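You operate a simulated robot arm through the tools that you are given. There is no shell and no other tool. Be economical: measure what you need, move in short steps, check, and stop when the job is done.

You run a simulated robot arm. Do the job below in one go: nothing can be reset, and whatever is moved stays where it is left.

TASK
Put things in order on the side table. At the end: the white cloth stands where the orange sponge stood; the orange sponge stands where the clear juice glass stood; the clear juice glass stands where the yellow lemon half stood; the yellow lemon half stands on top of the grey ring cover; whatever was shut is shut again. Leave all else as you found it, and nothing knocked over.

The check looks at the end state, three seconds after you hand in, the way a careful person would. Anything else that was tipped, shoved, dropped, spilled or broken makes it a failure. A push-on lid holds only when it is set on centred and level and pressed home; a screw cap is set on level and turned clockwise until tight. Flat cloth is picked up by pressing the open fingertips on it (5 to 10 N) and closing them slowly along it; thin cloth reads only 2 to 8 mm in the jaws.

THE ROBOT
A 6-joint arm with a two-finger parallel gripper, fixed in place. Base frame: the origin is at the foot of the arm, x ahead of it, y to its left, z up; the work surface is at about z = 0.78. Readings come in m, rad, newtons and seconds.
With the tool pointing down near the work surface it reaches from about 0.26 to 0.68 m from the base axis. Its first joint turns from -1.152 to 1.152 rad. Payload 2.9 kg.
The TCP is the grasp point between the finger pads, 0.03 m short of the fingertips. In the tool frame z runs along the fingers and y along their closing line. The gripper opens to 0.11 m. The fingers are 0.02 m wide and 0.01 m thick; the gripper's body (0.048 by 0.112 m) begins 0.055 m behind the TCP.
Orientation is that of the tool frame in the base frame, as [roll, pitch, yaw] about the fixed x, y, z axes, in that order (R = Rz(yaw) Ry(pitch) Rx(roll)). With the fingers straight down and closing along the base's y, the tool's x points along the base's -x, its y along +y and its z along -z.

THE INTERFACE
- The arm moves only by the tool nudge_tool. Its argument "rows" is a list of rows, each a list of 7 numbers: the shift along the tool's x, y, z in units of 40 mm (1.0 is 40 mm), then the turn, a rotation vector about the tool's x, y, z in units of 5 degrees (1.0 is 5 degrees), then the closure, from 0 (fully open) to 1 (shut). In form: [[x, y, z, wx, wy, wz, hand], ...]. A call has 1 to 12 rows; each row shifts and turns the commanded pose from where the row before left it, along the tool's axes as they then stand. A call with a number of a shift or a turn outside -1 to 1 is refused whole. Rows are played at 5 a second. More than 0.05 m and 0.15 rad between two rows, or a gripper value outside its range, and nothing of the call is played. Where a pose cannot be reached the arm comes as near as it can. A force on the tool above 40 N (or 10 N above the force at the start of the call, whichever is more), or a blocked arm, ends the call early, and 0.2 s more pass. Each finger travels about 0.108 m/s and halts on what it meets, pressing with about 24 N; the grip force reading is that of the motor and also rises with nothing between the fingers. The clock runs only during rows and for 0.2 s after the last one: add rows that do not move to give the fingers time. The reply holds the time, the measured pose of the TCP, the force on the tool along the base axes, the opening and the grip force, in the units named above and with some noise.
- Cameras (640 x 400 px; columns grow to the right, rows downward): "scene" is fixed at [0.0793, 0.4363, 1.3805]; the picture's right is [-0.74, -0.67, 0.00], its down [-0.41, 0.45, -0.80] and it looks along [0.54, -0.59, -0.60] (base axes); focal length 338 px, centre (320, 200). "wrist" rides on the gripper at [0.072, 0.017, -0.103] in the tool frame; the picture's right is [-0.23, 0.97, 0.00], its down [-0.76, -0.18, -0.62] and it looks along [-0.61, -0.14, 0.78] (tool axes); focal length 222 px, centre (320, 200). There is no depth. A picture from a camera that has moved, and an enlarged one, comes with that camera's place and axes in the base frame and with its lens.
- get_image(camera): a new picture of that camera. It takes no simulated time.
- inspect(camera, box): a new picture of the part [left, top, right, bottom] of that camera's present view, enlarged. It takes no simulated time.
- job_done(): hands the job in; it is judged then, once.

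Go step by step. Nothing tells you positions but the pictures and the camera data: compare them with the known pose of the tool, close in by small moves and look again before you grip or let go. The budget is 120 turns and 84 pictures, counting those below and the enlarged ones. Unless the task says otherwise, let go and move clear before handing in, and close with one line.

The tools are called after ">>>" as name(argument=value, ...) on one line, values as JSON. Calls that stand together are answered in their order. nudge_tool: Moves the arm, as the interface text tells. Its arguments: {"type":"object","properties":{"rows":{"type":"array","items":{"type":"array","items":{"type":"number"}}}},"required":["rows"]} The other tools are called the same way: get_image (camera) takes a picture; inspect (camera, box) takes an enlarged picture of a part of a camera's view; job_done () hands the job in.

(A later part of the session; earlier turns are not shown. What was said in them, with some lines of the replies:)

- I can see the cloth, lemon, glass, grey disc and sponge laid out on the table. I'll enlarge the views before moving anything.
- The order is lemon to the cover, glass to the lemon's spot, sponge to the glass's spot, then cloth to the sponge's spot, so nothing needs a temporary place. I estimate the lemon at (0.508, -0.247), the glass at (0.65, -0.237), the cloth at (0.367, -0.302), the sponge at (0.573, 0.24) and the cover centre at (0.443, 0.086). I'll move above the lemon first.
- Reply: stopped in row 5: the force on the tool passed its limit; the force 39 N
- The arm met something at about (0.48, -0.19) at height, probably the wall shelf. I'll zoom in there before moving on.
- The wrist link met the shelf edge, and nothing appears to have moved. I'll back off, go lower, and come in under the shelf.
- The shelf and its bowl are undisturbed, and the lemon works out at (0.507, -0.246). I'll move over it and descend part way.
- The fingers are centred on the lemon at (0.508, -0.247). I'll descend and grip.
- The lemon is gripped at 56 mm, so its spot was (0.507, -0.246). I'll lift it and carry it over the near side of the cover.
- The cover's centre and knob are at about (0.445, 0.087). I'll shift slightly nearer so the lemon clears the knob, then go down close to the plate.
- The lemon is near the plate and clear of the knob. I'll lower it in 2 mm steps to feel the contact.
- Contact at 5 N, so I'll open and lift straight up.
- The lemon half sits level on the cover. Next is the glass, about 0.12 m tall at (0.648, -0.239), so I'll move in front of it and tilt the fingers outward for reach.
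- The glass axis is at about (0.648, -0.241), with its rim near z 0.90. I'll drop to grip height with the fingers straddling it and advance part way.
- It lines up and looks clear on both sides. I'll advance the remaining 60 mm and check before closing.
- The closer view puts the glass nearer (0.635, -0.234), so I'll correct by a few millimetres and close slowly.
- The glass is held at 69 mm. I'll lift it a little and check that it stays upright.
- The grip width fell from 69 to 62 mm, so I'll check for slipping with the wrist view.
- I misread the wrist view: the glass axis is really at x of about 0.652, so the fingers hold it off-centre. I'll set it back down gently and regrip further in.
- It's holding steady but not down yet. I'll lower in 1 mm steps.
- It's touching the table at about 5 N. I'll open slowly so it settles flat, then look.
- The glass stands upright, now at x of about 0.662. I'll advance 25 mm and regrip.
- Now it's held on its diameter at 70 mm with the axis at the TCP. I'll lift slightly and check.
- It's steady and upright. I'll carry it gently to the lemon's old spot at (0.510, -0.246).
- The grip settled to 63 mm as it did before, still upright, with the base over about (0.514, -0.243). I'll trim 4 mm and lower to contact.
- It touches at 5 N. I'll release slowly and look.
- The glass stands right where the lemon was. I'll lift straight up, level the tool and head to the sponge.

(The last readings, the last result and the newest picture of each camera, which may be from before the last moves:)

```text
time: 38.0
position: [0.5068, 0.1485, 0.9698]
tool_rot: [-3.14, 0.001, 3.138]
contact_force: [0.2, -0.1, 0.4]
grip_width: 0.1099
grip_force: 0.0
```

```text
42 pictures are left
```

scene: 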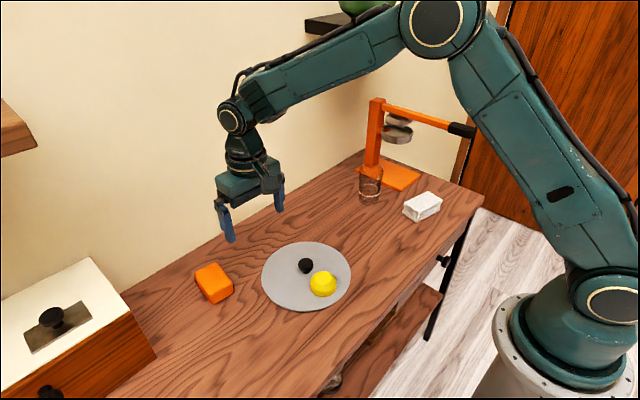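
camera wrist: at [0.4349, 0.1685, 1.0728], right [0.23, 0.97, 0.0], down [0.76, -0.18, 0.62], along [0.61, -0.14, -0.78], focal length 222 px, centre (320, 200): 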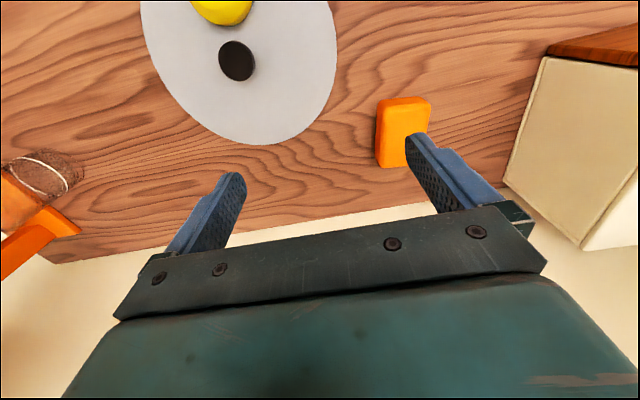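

The sponge appears at about (0.560, 0.244). I'll move over it and lower to look closely.

>>> nudge_tool(rows=[[-0.44, 0.79, 0, 0, 0, 0, 0], [-0.44, 0.79, 0, 0, 0, 0, 0], [-0.44, 0.79, 0, 0, 0, 0, 0], [0, 0, 0.8, 0, 0, 0, 0], [0, 0, 0.8, 0, 0, 0, 0], [0, 0, 0, 0, 0, 0, 0]])

>>> get_image(camera="wrist")

>>> inspect(camera="scene", box=[160, 200, 320, 320])

```text
time: 39.4
position: [0.5593, 0.2458, 0.9038]
tool_rot: [-3.14, 0.001, 3.139]
contact_force: [0.0, -0.6, 0.7]
grip_width: 0.1099
grip_force: 0.0
```

```text
41 pictures are left
camera wrist: at [0.4882, 0.2633, 1.0073], right [0.23, 0.97, 0.0], down [0.76, -0.18, 0.62], along [0.61, -0.14, -0.78], focal length 222 px, centre (320, 200)
```

wrist: 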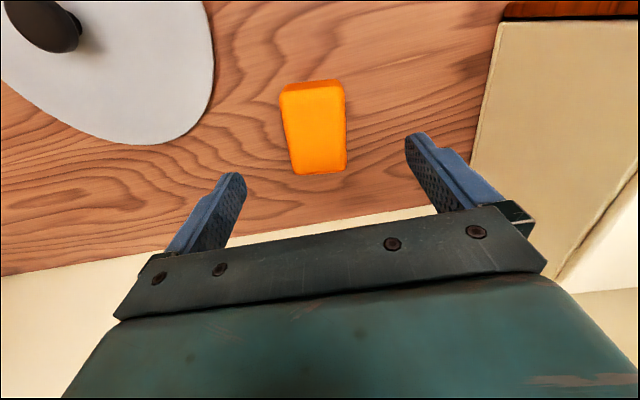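

```text
3.33 times, centred on (240, 260) of scene
camera zoom: at [0.0793, 0.4363, 1.3805], right [-0.74, -0.67, 0.0], down [-0.41, 0.45, -0.8], along [0.54, -0.59, -0.6], focal length 1127 px, centre (587, 0)
```

zoom: 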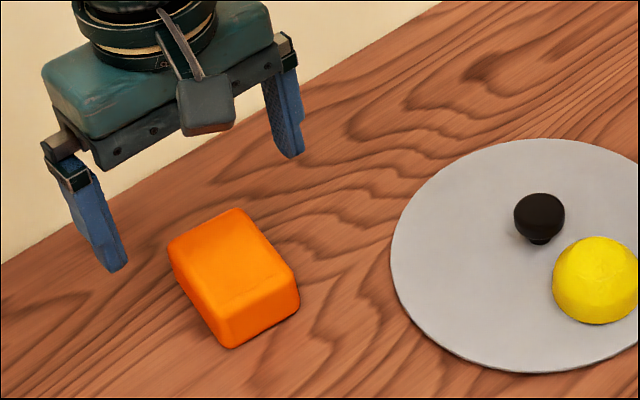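

The sponge is about 70 by 50 mm, axis-aligned and centred at (0.570, 0.244). I'll tilt 15° for later reach at the glass spot, then lower around it.

>>> nudge_tool(rows=[[-0.075, -0.04, 0, 0, -1, 0, 0], [0, 0, 0, 0, -1, 0, 0], [0, 0, 0, 0, -1, 0, 0], [0.188, 0, 0.69, 0, 0, 0, 0], [0.188, 0, 0.69, 0, 0, 0, 0], [0.188, 0, 0.69, 0, 0, 0, 0], [0, 0, 0, 0, 0, 0, 0]])

>>> get_image(camera="wrist")

>>> inspect(camera="scene", box=[160, 200, 320, 320])

```text
time: 41.0
position: [0.5621, 0.2425, 0.8178]
tool_rot: [-3.14, 0.264, 3.138]
contact_force: [0.4, 0.2, 0.2]
grip_width: 0.1098
grip_force: 0.0
```

```text
39 pictures are left
camera wrist: at [0.4669, 0.2605, 0.8993], right [0.22, 0.97, 0.06], down [0.57, -0.18, 0.8], along [0.79, -0.14, -0.6], focal length 222 px, centre (320, 200)
```

wrist: 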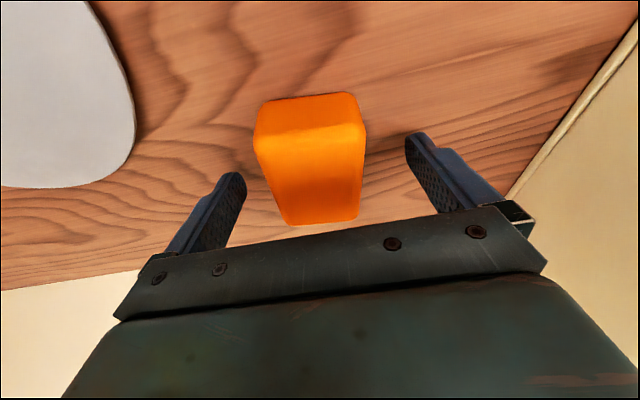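

```text
3.33 times, centred on (240, 260) of scene
camera zoom: at [0.0793, 0.4363, 1.3805], right [-0.74, -0.67, 0.0], down [-0.41, 0.45, -0.8], along [0.54, -0.59, -0.6], focal length 1127 px, centre (587, 0)
```

zoom: 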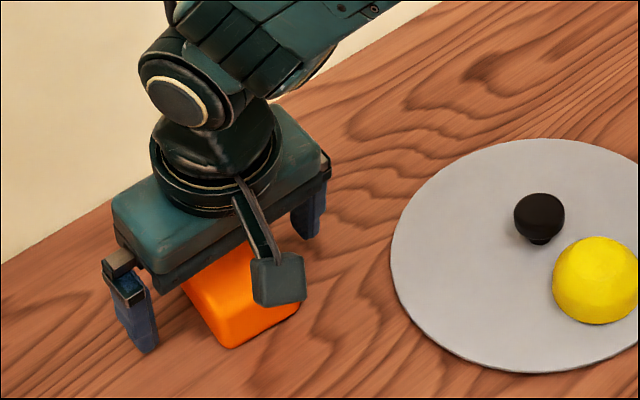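

The fingers straddle the sponge evenly, so I'll close slowly.

>>> nudge_tool(rows=[[0, 0, 0, 0, 0, 0, 0.25], [0, 0, 0, 0, 0, 0, 0.4], [0, 0, 0, 0, 0, 0, 0.48], [0, 0, 0, 0, 0, 0, 0.52], [0, 0, 0, 0, 0, 0, 0.56], [0, 0, 0, 0, 0, 0, 0.6], [0, 0, 0, 0, 0, 0, 0.65], [0, 0, 0, 0, 0, 0, 0.65]])

>>> get_image(camera="wrist")

```text
time: 42.8
position: [0.5625, 0.2414, 0.8197]
tool_rot: [-3.14, 0.263, 3.139]
contact_force: [-0.3, -1.3, 2.4]
grip_width: 0.0566
grip_force: 24.4
```

```text
37 pictures are left
camera wrist: at [0.4669, 0.2605, 0.8997], right [0.22, 0.97, 0.06], down [0.57, -0.18, 0.8], along [0.79, -0.14, -0.6], focal length 222 px, centre (320, 200)
```

wrist: 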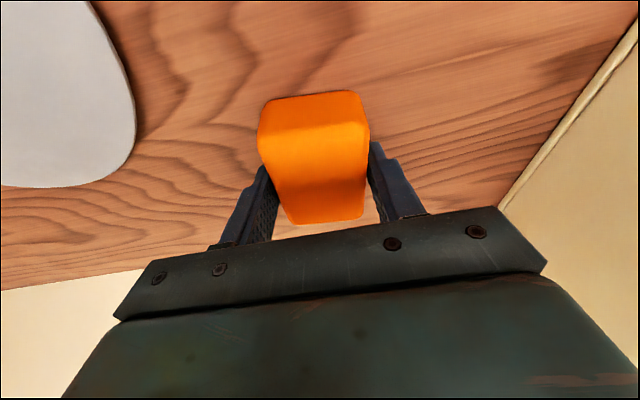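

Held, but with this tilt the camera block would hit the glass at its new spot. I'll release, straighten the tool and regrip vertically, slightly behind the sponge's centre.

>>> nudge_tool(rows=[[0, 0, 0, 0, 0, 0, 0.4], [0, 0, 0, 0, 0, 0, 0.2], [0, 0, 0, 0, 0, 0, 0], [0, 0, 0, 0, 1, 0, 0], [0, 0, 0, 0, 1, 0, 0], [0, 0, 0, 0, 1, 0, 0], [0.19, 0, 0.1, 0, 0, 0, 0], [0, 0, 0, 0, 0, 0, 0], [0, 0, 0, 0, 0, 0, 0.3], [0, 0, 0, 0, 0, 0, 0.45], [0, 0, 0, 0, 0, 0, 0.6], [0, 0, 0, 0, 0, 0, 0.65]])

>>> get_image(camera="wrist")

```text
time: 45.4
position: [0.5555, 0.2415, 0.8148]
tool_rot: [-3.141, 0.002, 3.139]
contact_force: [-0.5, 0.3, -0.2]
grip_width: 0.0556
grip_force: 23.9
```

```text
36 pictures are left
camera wrist: at [0.4839, 0.2603, 0.9186], right [0.23, 0.97, 0.0], down [0.76, -0.18, 0.62], along [0.61, -0.14, -0.78], focal length 222 px, centre (320, 200)
```

wrist: 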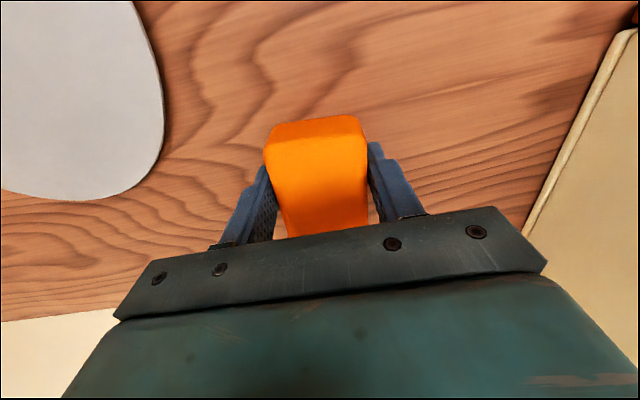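

The sponge is gripped vertically. I'll lift and carry it to the glass's old spot, staying high above it at first.

>>> nudge_tool(rows=[[0, 0, -0.75, 0, 0, 0, 0.65], [0, 0, -0.75, 0, 0, 0, 0.65], [-0.21, -1, 0, 0, 0, 0, 0.65], [-0.21, -1, 0, 0, 0, 0, 0.65], [-0.21, -1, 0, 0, 0, 0, 0.65], [-0.21, -1, 0, 0, 0, 0, 0.65], [-0.21, -1, 0, 0, 0, 0, 0.65], [-0.21, -1, 0, 0, 0, 0, 0.65], [-0.21, -1, 0, 0, 0, 0, 0.65], [-0.21, -1, 0, 0, 0, 0, 0.65], [-0.21, -1, 0, 0, 0, 0, 0.65], [-0.21, -1, 0, 0, 0, 0, 0.65]])

>>> nudge_tool(rows=[[0, -0.7, 0, 0, 0, 0, 0.65], [0, -0.65, 0, 0, 0, 0, 0.65], [0, -0.6, 0, 0, 0, 0, 0.65], [0, 0, 0, 0, 0, 0, 0.65]])

>>> get_image(camera="wrist")

>>> get_image(camera="scene")

```text
time: 48.0
position: [0.6401, -0.1581, 0.8784]
tool_rot: [-3.141, 0.002, 3.14]
contact_force: [-0.4, 0.3, -1.6]
grip_width: 0.0554
grip_force: 24.7
```

```text
time: 49.0
position: [0.64, -0.235, 0.8758]
tool_rot: [-3.14, 0.002, 3.14]
contact_force: [1.1, -0.5, -0.4]
grip_width: 0.055
grip_force: 24.2
```

```text
35 pictures are left
camera wrist: at [0.5669, -0.2171, 0.979], right [0.23, 0.97, 0.0], down [0.76, -0.18, 0.62], along [0.61, -0.14, -0.78], focal length 222 px, centre (320, 200)
```

wrist: 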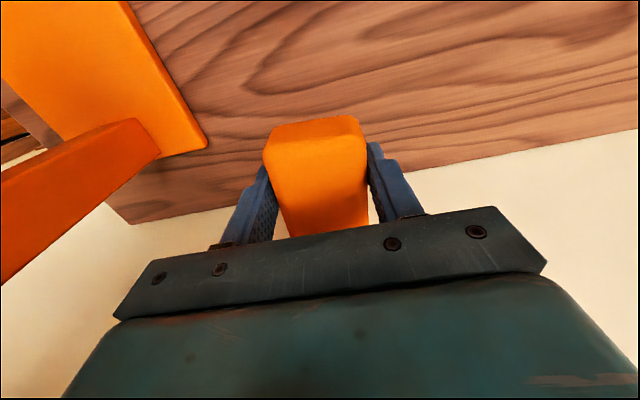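

```text
34 pictures are left
```

scene: 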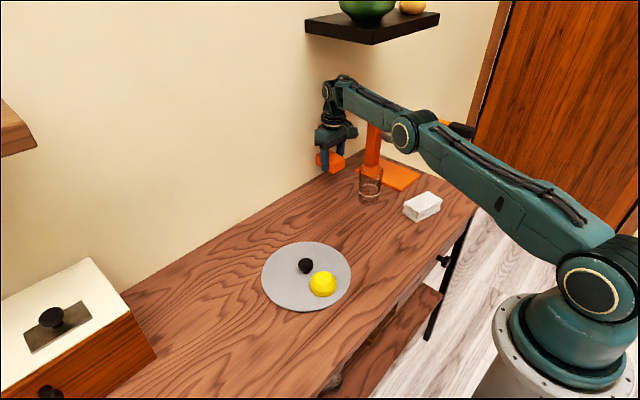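

It's in reach, the gap to the wall is fine, and the sponge is over the spot. I'll lower to just above the table.

>>> nudge_tool(rows=[[0, -0.05, 0.5, 0, 0, 0, 0.65], [0, 0, 0.5, 0, 0, 0, 0.65], [0, 0, 0.4, 0, 0, 0, 0.65], [0, 0, 0, 0, 0, 0, 0.65]])

>>> inspect(camera="scene", box=[290, 100, 450, 220])

```text
time: 50.0
position: [0.6389, -0.2389, 0.8184]
tool_rot: [-3.141, 0.002, 3.14]
contact_force: [-0.3, 0.4, -0.3]
grip_width: 0.0554
grip_force: 23.6
```

```text
3.33 times, centred on (370, 160) of scene
camera zoom: at [0.0793, 0.4363, 1.3805], right [-0.74, -0.67, 0.0], down [-0.41, 0.45, -0.8], along [0.54, -0.59, -0.6], focal length 1127 px, centre (153, 333)
```

zoom: 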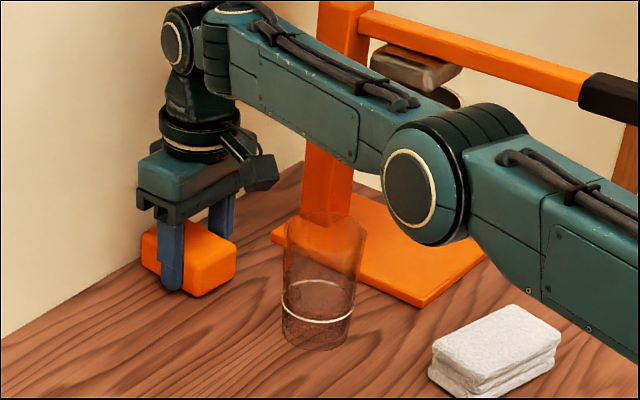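

All clear of the glass. I'll lower the last 3 mm, release, and rise.

>>> nudge_tool(rows=[[0, 0, 0.05, 0, 0, 0, 0.65], [0, 0, 0.04, 0, 0, 0, 0.65], [0, 0, 0, 0, 0, 0, 0.55], [0, 0, 0, 0, 0, 0, 0.48], [0, 0, 0, 0, 0, 0, 0.4], [0, 0, 0, 0, 0, 0, 0.2], [0, 0, 0, 0, 0, 0, 0.1], [0, 0, -0.8, 0, 0, 0, 0], [0, 0, -0.8, 0, 0, 0, 0], [0, 0, -0.8, 0, 0, 0, 0], [0, 0, 0, 0, 0, 0, 0]])

>>> inspect(camera="scene", box=[290, 100, 450, 220])

```text
time: 52.4
position: [0.6378, -0.2361, 0.9135]
tool_rot: [-3.14, 0.001, 3.139]
contact_force: [0.3, 0.5, 0.0]
grip_width: 0.11
grip_force: 0.1
```

```text
3.33 times, centred on (370, 160) of scene
camera zoom: at [0.0793, 0.4363, 1.3805], right [-0.74, -0.67, 0.0], down [-0.41, 0.45, -0.8], along [0.54, -0.59, -0.6], focal length 1127 px, centre (153, 333)
```

zoom: 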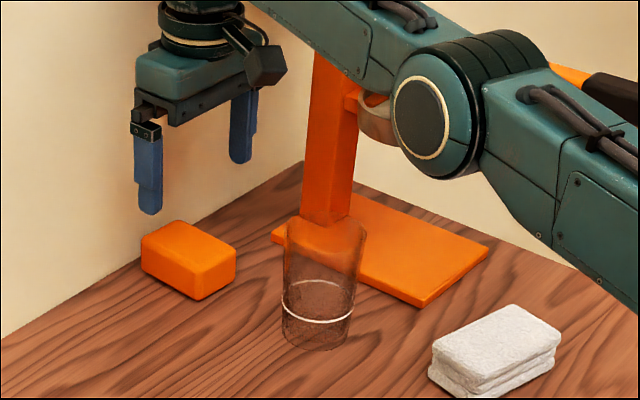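

The sponge sits squarely on the glass's old spot. Now I'll back away clear of the glass and go over the cloth to look.

>>> nudge_tool(rows=[[0, 1, 0, 0, 0, 0, 0], [0, 1, 0, 0, 0, 0, 0], [0, 1, 0, 0, 0, 0, 0], [1, 0, -0.2, 0, 0, 0, 0], [1, 0, -0.2, 0, 0, 0, 0], [1, 0, -0.2, 0, 0, 0, 0], [1, 0, 0, 0, 0, 0, 0], [1, 0, 0, 0, 0, 0, 0], [1, 0, 0, 0, 0, 0, 0], [0.9, 0, 0, 0, 0, 0, 0]])

>>> nudge_tool(rows=[[0, -0.9, 0, 0, 0, 0, 0], [0, -0.9, 0, 0, 0, 0, 0], [0, -0.9, 0, 0, 0, 0, 0], [0, -0.9, 0, 0, 0, 0, 0], [0, -0.9, 0, 0, 0, 0, 0], [0, 0, 0, 0, 0, 0, 0]])

>>> get_image(camera="wrist")

>>> inspect(camera="scene", box=[340, 130, 500, 250])

```text
time: 54.6
position: [0.361, -0.1145, 0.9368]
tool_rot: [-3.14, 0.002, 3.138]
contact_force: [-0.8, 1.5, 0.3]
grip_width: 0.11
grip_force: 0.1
```

```text
time: 56.0
position: [0.3626, -0.2966, 0.936]
tool_rot: [-3.141, 0.003, 3.137]
contact_force: [-0.4, -0.1, 0.1]
grip_width: 0.11
grip_force: 0.0
```

```text
31 pictures are left
camera wrist: at [0.2903, -0.279, 1.0398], right [0.23, 0.97, 0.0], down [0.76, -0.18, 0.62], along [0.61, -0.14, -0.78], focal length 222 px, centre (320, 200)
```

wrist: 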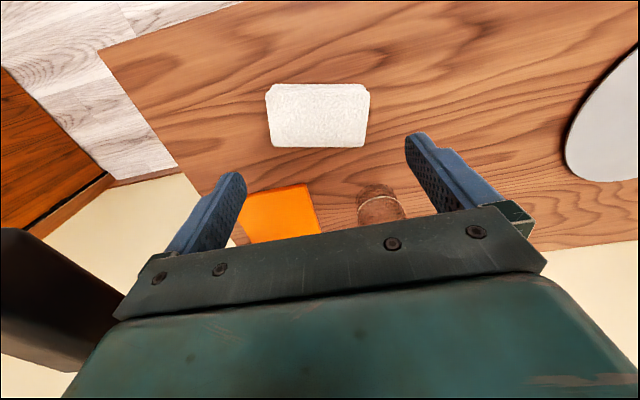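

```text
3.33 times, centred on (420, 190) of scene
camera zoom: at [0.0793, 0.4363, 1.3805], right [-0.74, -0.67, 0.0], down [-0.41, 0.45, -0.8], along [0.54, -0.59, -0.6], focal length 1127 px, centre (-13, 233)
```

zoom: 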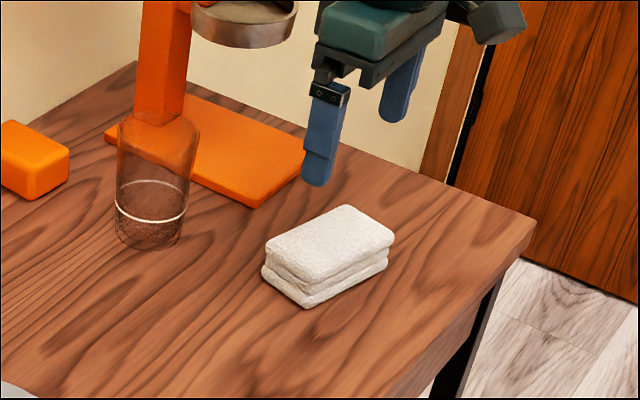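

The cloth is a folded stack of about 98 by 54 mm centred at (0.369, -0.298), its long axis turned about 13° from y. I'll rotate the gripper 103.5° to close across its short side.

>>> nudge_tool(rows=[[-0.16, -0.035, 0, 0, 0, 1, 0], [0, 0, 0, 0, 0, 1, 0], [0, 0, 0, 0, 0, 1, 0], [0, 0, 0, 0, 0, 1, 0], [0, 0, 0, 0, 0, 1, 0], [0, 0, 0, 0, 0, 1, 0], [0, 0, 0, 0, 0, 1, 0], [0, 0, 0, 0, 0, 1, 0], [0, 0, 0, 0, 0, 1, 0], [0, 0, 0, 0, 0, 1, 0], [0, 0, 0, 0, 0, 1, 0], [0, 0, 0, 0, 0, 1, 0]])

>>> nudge_tool(rows=[[0, 0, 0, 0, 0, 1, 0], [0, 0, 0, 0, 0, 1, 0], [0, 0, 0, 0, 0, 1, 0], [0, 0, 0, 0, 0, 1, 0], [0, 0, 0, 0, 0, 1, 0], [0, 0, 0, 0, 0, 1, 0], [0, 0, 0, 0, 0, 1, 0], [0, 0, 0, 0, 0, 1, 0], [0, 0, 0, 0, 0, 0.7, 0], [0, 0, 0.7, 0, 0, 0, 0], [0, 0, 0.6, 0, 0, 0, 0], [0, 0, 0, 0, 0, 0, 0]])

>>> get_image(camera="wrist")

>>> inspect(camera="scene", box=[340, 130, 500, 250])

```text
time: 58.6
position: [0.3685, -0.2981, 0.9364]
tool_rot: [3.141, 0.002, 2.091]
contact_force: [0.1, -0.6, -0.2]
grip_width: 0.1098
grip_force: 0.1
```

```text
time: 61.2
position: [0.3672, -0.2983, 0.8824]
tool_rot: [3.141, -0.002, 1.332]
contact_force: [0.1, 0.2, 0.1]
grip_width: 0.1099
grip_force: 0.0
```

```text
29 pictures are left
camera wrist: at [0.4011, -0.2309, 0.9864], right [0.89, -0.45, 0.0], down [-0.35, -0.7, 0.62], along [-0.28, -0.56, -0.78], focal length 222 px, centre (320, 200)
```

wrist: 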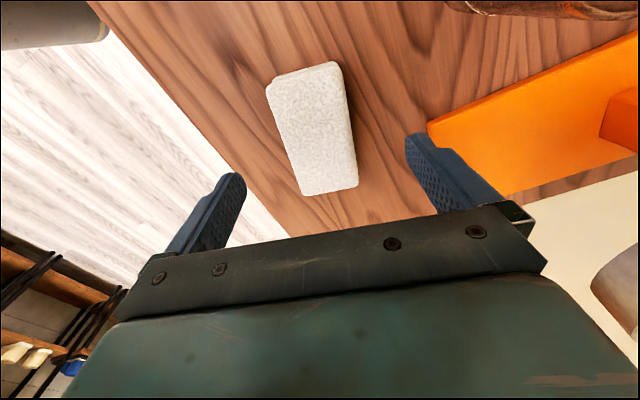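

```text
3.33 times, centred on (420, 190) of scene
camera zoom: at [0.0793, 0.4363, 1.3805], right [-0.74, -0.67, 0.0], down [-0.41, 0.45, -0.8], along [0.54, -0.59, -0.6], focal length 1127 px, centre (-13, 233)
```

zoom: 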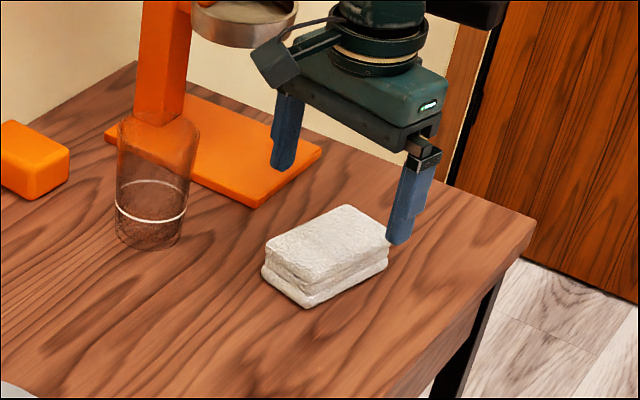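

The fingers line up with the cloth's short side. I'll descend and close slowly.

>>> nudge_tool(rows=[[0, 0, 0.7, 0, 0, 0, 0], [0, 0, 0.6, 0, 0, 0, 0], [0, 0, 0.38, 0, 0, 0, 0], [0, 0, 0, 0, 0, 0, 0.25], [0, 0, 0, 0, 0, 0, 0.38], [0, 0, 0, 0, 0, 0, 0.44], [0, 0, 0, 0, 0, 0, 0.48], [0, 0, 0, 0, 0, 0, 0.52], [0, 0, 0, 0, 0, 0, 0.56], [0, 0, 0, 0, 0, 0, 0.6], [0, 0, 0, 0, 0, 0, 0.6]])

>>> get_image(camera="wrist")

>>> inspect(camera="scene", box=[340, 130, 500, 250])

```text
time: 63.6
position: [0.3677, -0.2979, 0.8166]
tool_rot: [3.139, 0.0, 1.331]
contact_force: [0.2, 0.3, -0.2]
grip_width: 0.0554
grip_force: 24.1
```

```text
27 pictures are left
camera wrist: at [0.4031, -0.2307, 0.9203], right [0.89, -0.45, 0.0], down [-0.35, -0.7, 0.62], along [-0.28, -0.56, -0.78], focal length 222 px, centre (320, 200)
```

wrist: 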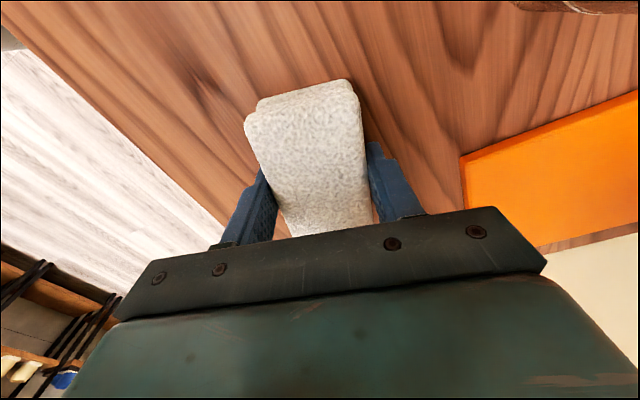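

```text
3.33 times, centred on (420, 190) of scene
camera zoom: at [0.0793, 0.4363, 1.3805], right [-0.74, -0.67, 0.0], down [-0.41, 0.45, -0.8], along [0.54, -0.59, -0.6], focal length 1127 px, centre (-13, 233)
```

zoom: 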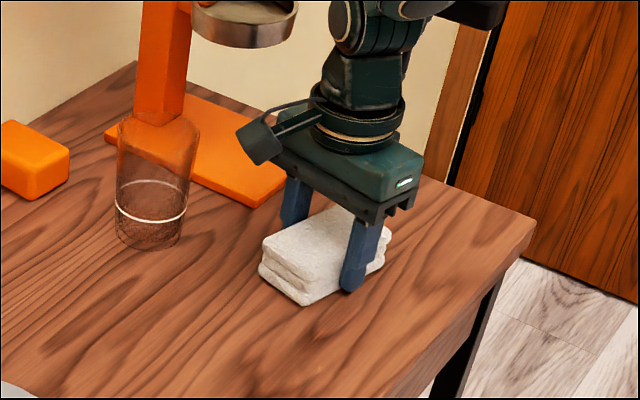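

The cloth is held firmly at 55 mm. I'll lift it and carry it to the sponge's old spot at (0.569, 0.242).

>>> nudge_tool(rows=[[0, 0, -0.6, 0, 0, 0, 0.6], [0, 0, -0.8, 0, 0, 0, 0.6], [0, 0, -0.7, 0, 0, 0, 0.6], [0, 0, 0, 0, 0, 0, 0.6]])

>>> inspect(camera="scene", box=[340, 130, 500, 250])

```text
time: 64.6
position: [0.3695, -0.2979, 0.9005]
tool_rot: [3.14, 0.0, 1.332]
contact_force: [0.5, 0.2, -0.2]
grip_width: 0.0556
grip_force: 24.0
```

```text
3.33 times, centred on (420, 190) of scene
camera zoom: at [0.0793, 0.4363, 1.3805], right [-0.74, -0.67, 0.0], down [-0.41, 0.45, -0.8], along [0.54, -0.59, -0.6], focal length 1127 px, centre (-13, 233)
```

zoom: 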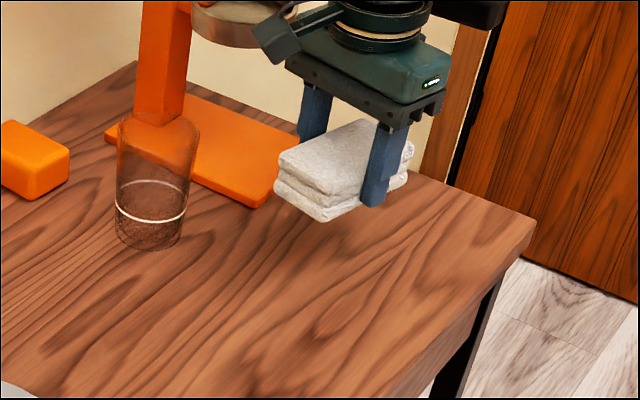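

The cloth is lifted whole, so I'll carry it across.

>>> nudge_tool(rows=[[0.95, 0.11, 0, 0, 0, 0, 0.6], [0.95, 0.11, 0, 0, 0, 0, 0.6], [0.95, 0.11, 0, 0, 0, 0, 0.6], [0.95, 0.11, 0, 0, 0, 0, 0.6], [0.95, 0.11, 0, 0, 0, 0, 0.6], [0.95, 0.11, 0, 0, 0, 0, 0.6], [0.95, 0.11, 0, 0, 0, 0, 0.6], [0.95, 0.11, 0, 0, 0, 0, 0.6], [0.95, 0.11, 0, 0, 0, 0, 0.6], [0.95, 0.11, 0, 0, 0, 0, 0.6]])

>>> nudge_tool(rows=[[0.95, 0.11, 0, 0, 0, 0, 0.6], [0.95, 0.11, 0, 0, 0, 0, 0.6], [0.95, 0.11, 0, 0, 0, 0, 0.6], [0.95, 0.11, 0, 0, 0, 0, 0.6], [0.95, 0.11, 0, 0, 0, 0, 0.6], [0, 0, 0, 0, 0, 0, 0.6]])

>>> get_image(camera="scene")

```text
time: 66.8
position: [0.5013, 0.0625, 0.9018]
tool_rot: [3.141, 0.002, 1.333]
contact_force: [0.2, -0.4, -1.4]
grip_width: 0.0557
grip_force: 24.3
```

```text
time: 68.2
position: [0.5663, 0.2408, 0.9014]
tool_rot: [3.141, 0.001, 1.332]
contact_force: [-1.4, -0.2, -0.4]
grip_width: 0.0556
grip_force: 23.8
```

```text
24 pictures are left
```

scene: 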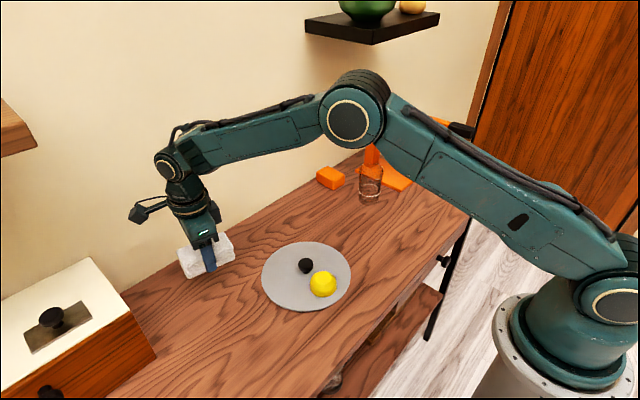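

It's over the spot, so I'll lower to just above the table and check.

>>> nudge_tool(rows=[[0.02, 0.05, 0.7, 0, 0, 0, 0.6], [0, 0, 0.7, 0, 0, 0, 0.6], [0, 0, 0.63, 0, 0, 0, 0.6], [0, 0, 0, 0, 0, 0, 0.6]])

>>> inspect(camera="scene", box=[130, 200, 330, 350])

```text
time: 69.2
position: [0.5701, 0.2393, 0.8182]
tool_rot: [3.141, 0.001, 1.332]
contact_force: [-0.3, -0.4, -0.7]
grip_width: 0.0556
grip_force: 23.9
```

```text
2.67 times, centred on (230, 275) of scene
camera zoom: at [0.0793, 0.4363, 1.3805], right [-0.74, -0.67, 0.0], down [-0.41, 0.45, -0.8], along [0.54, -0.59, -0.6], focal length 901 px, centre (560, 0)
```

zoom: 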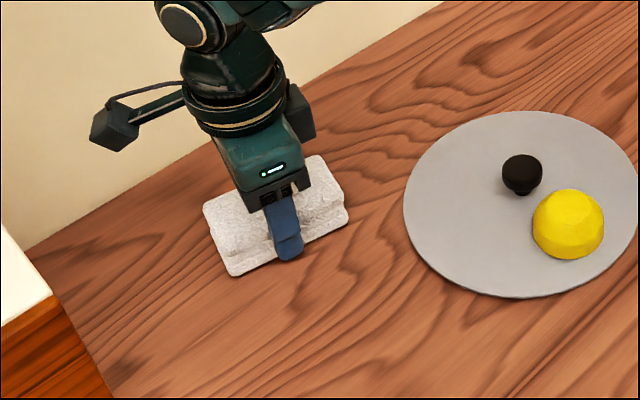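

I'll set it down the last 2 mm, release slowly, and rise.

>>> nudge_tool(rows=[[0, 0, 0.04, 0, 0, 0, 0.6], [0, 0, 0.02, 0, 0, 0, 0.6], [0, 0, 0, 0, 0, 0, 0.5], [0, 0, 0, 0, 0, 0, 0.45], [0, 0, 0, 0, 0, 0, 0.35], [0, 0, 0, 0, 0, 0, 0.2], [0, 0, 0, 0, 0, 0, 0], [0, 0, 0, 0, 0, 0, 0], [0, 0, -0.8, 0, 0, 0, 0], [0, 0, -1, 0, 0, 0, 0], [0, 0, -1, 0, 0, 0, 0], [0, 0, -1, 0, 0, 0, 0]])

>>> nudge_tool(rows=[[-1, 0, 0, 0, 0, 0, 0], [-1, 0, 0, 0, 0, 0, 0], [0, -1, 0, 0, 0, 0, 0], [0, -1, 0, 0, 0, 0, 0], [0, -1, 0, 0, 0, 0, 0], [0, -1, 0, 0, 0, 0, 0], [0, 0, 0, 0, 0, 0, 0]])

>>> get_image(camera="scene")

>>> inspect(camera="scene", box=[130, 200, 330, 350])

```text
time: 71.8
position: [0.5707, 0.2402, 0.9674]
tool_rot: [3.14, 0.001, 1.332]
contact_force: [-0.1, 0.0, 0.3]
grip_width: 0.1102
grip_force: 0.0
```

```text
time: 73.4
position: [0.3929, 0.1989, 0.97]
tool_rot: [-3.141, -0.001, 1.332]
contact_force: [-0.9, -0.1, -0.2]
grip_width: 0.1098
grip_force: 0.0
```

```text
22 pictures are left
```

scene: 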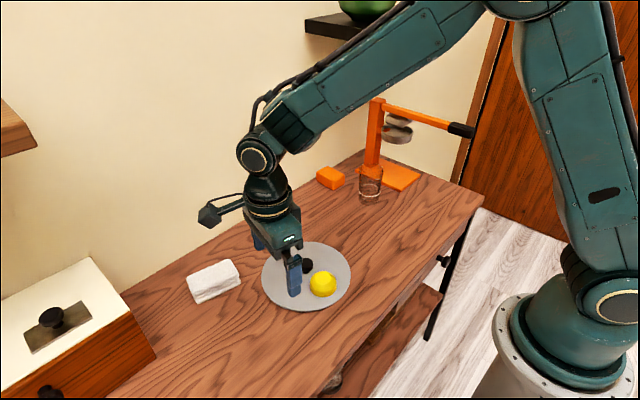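

```text
2.67 times, centred on (230, 275) of scene
camera zoom: at [0.0792, 0.4363, 1.3805], right [-0.74, -0.67, 0.0], down [-0.41, 0.45, -0.8], along [0.54, -0.59, -0.6], focal length 901 px, centre (560, 0)
```

zoom: 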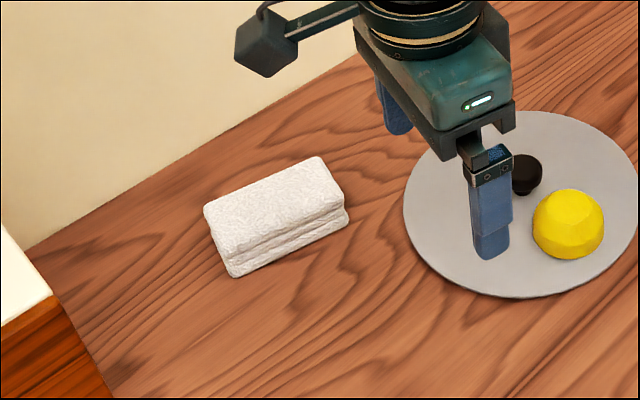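

All four items are in place and upright, nothing was opened, and the arm is clear. I'm handing in.

>>> job_done()

```text
The job is handed in.
```

I've handed in the job: the cloth is on the sponge's spot, the sponge on the glass's spot, the glass on the lemon's spot and the lemon half on the grey cover. Nothing was opened, and nothing looks disturbed in the final pictures, though early on the arm bumped the wall shelf and stopped.
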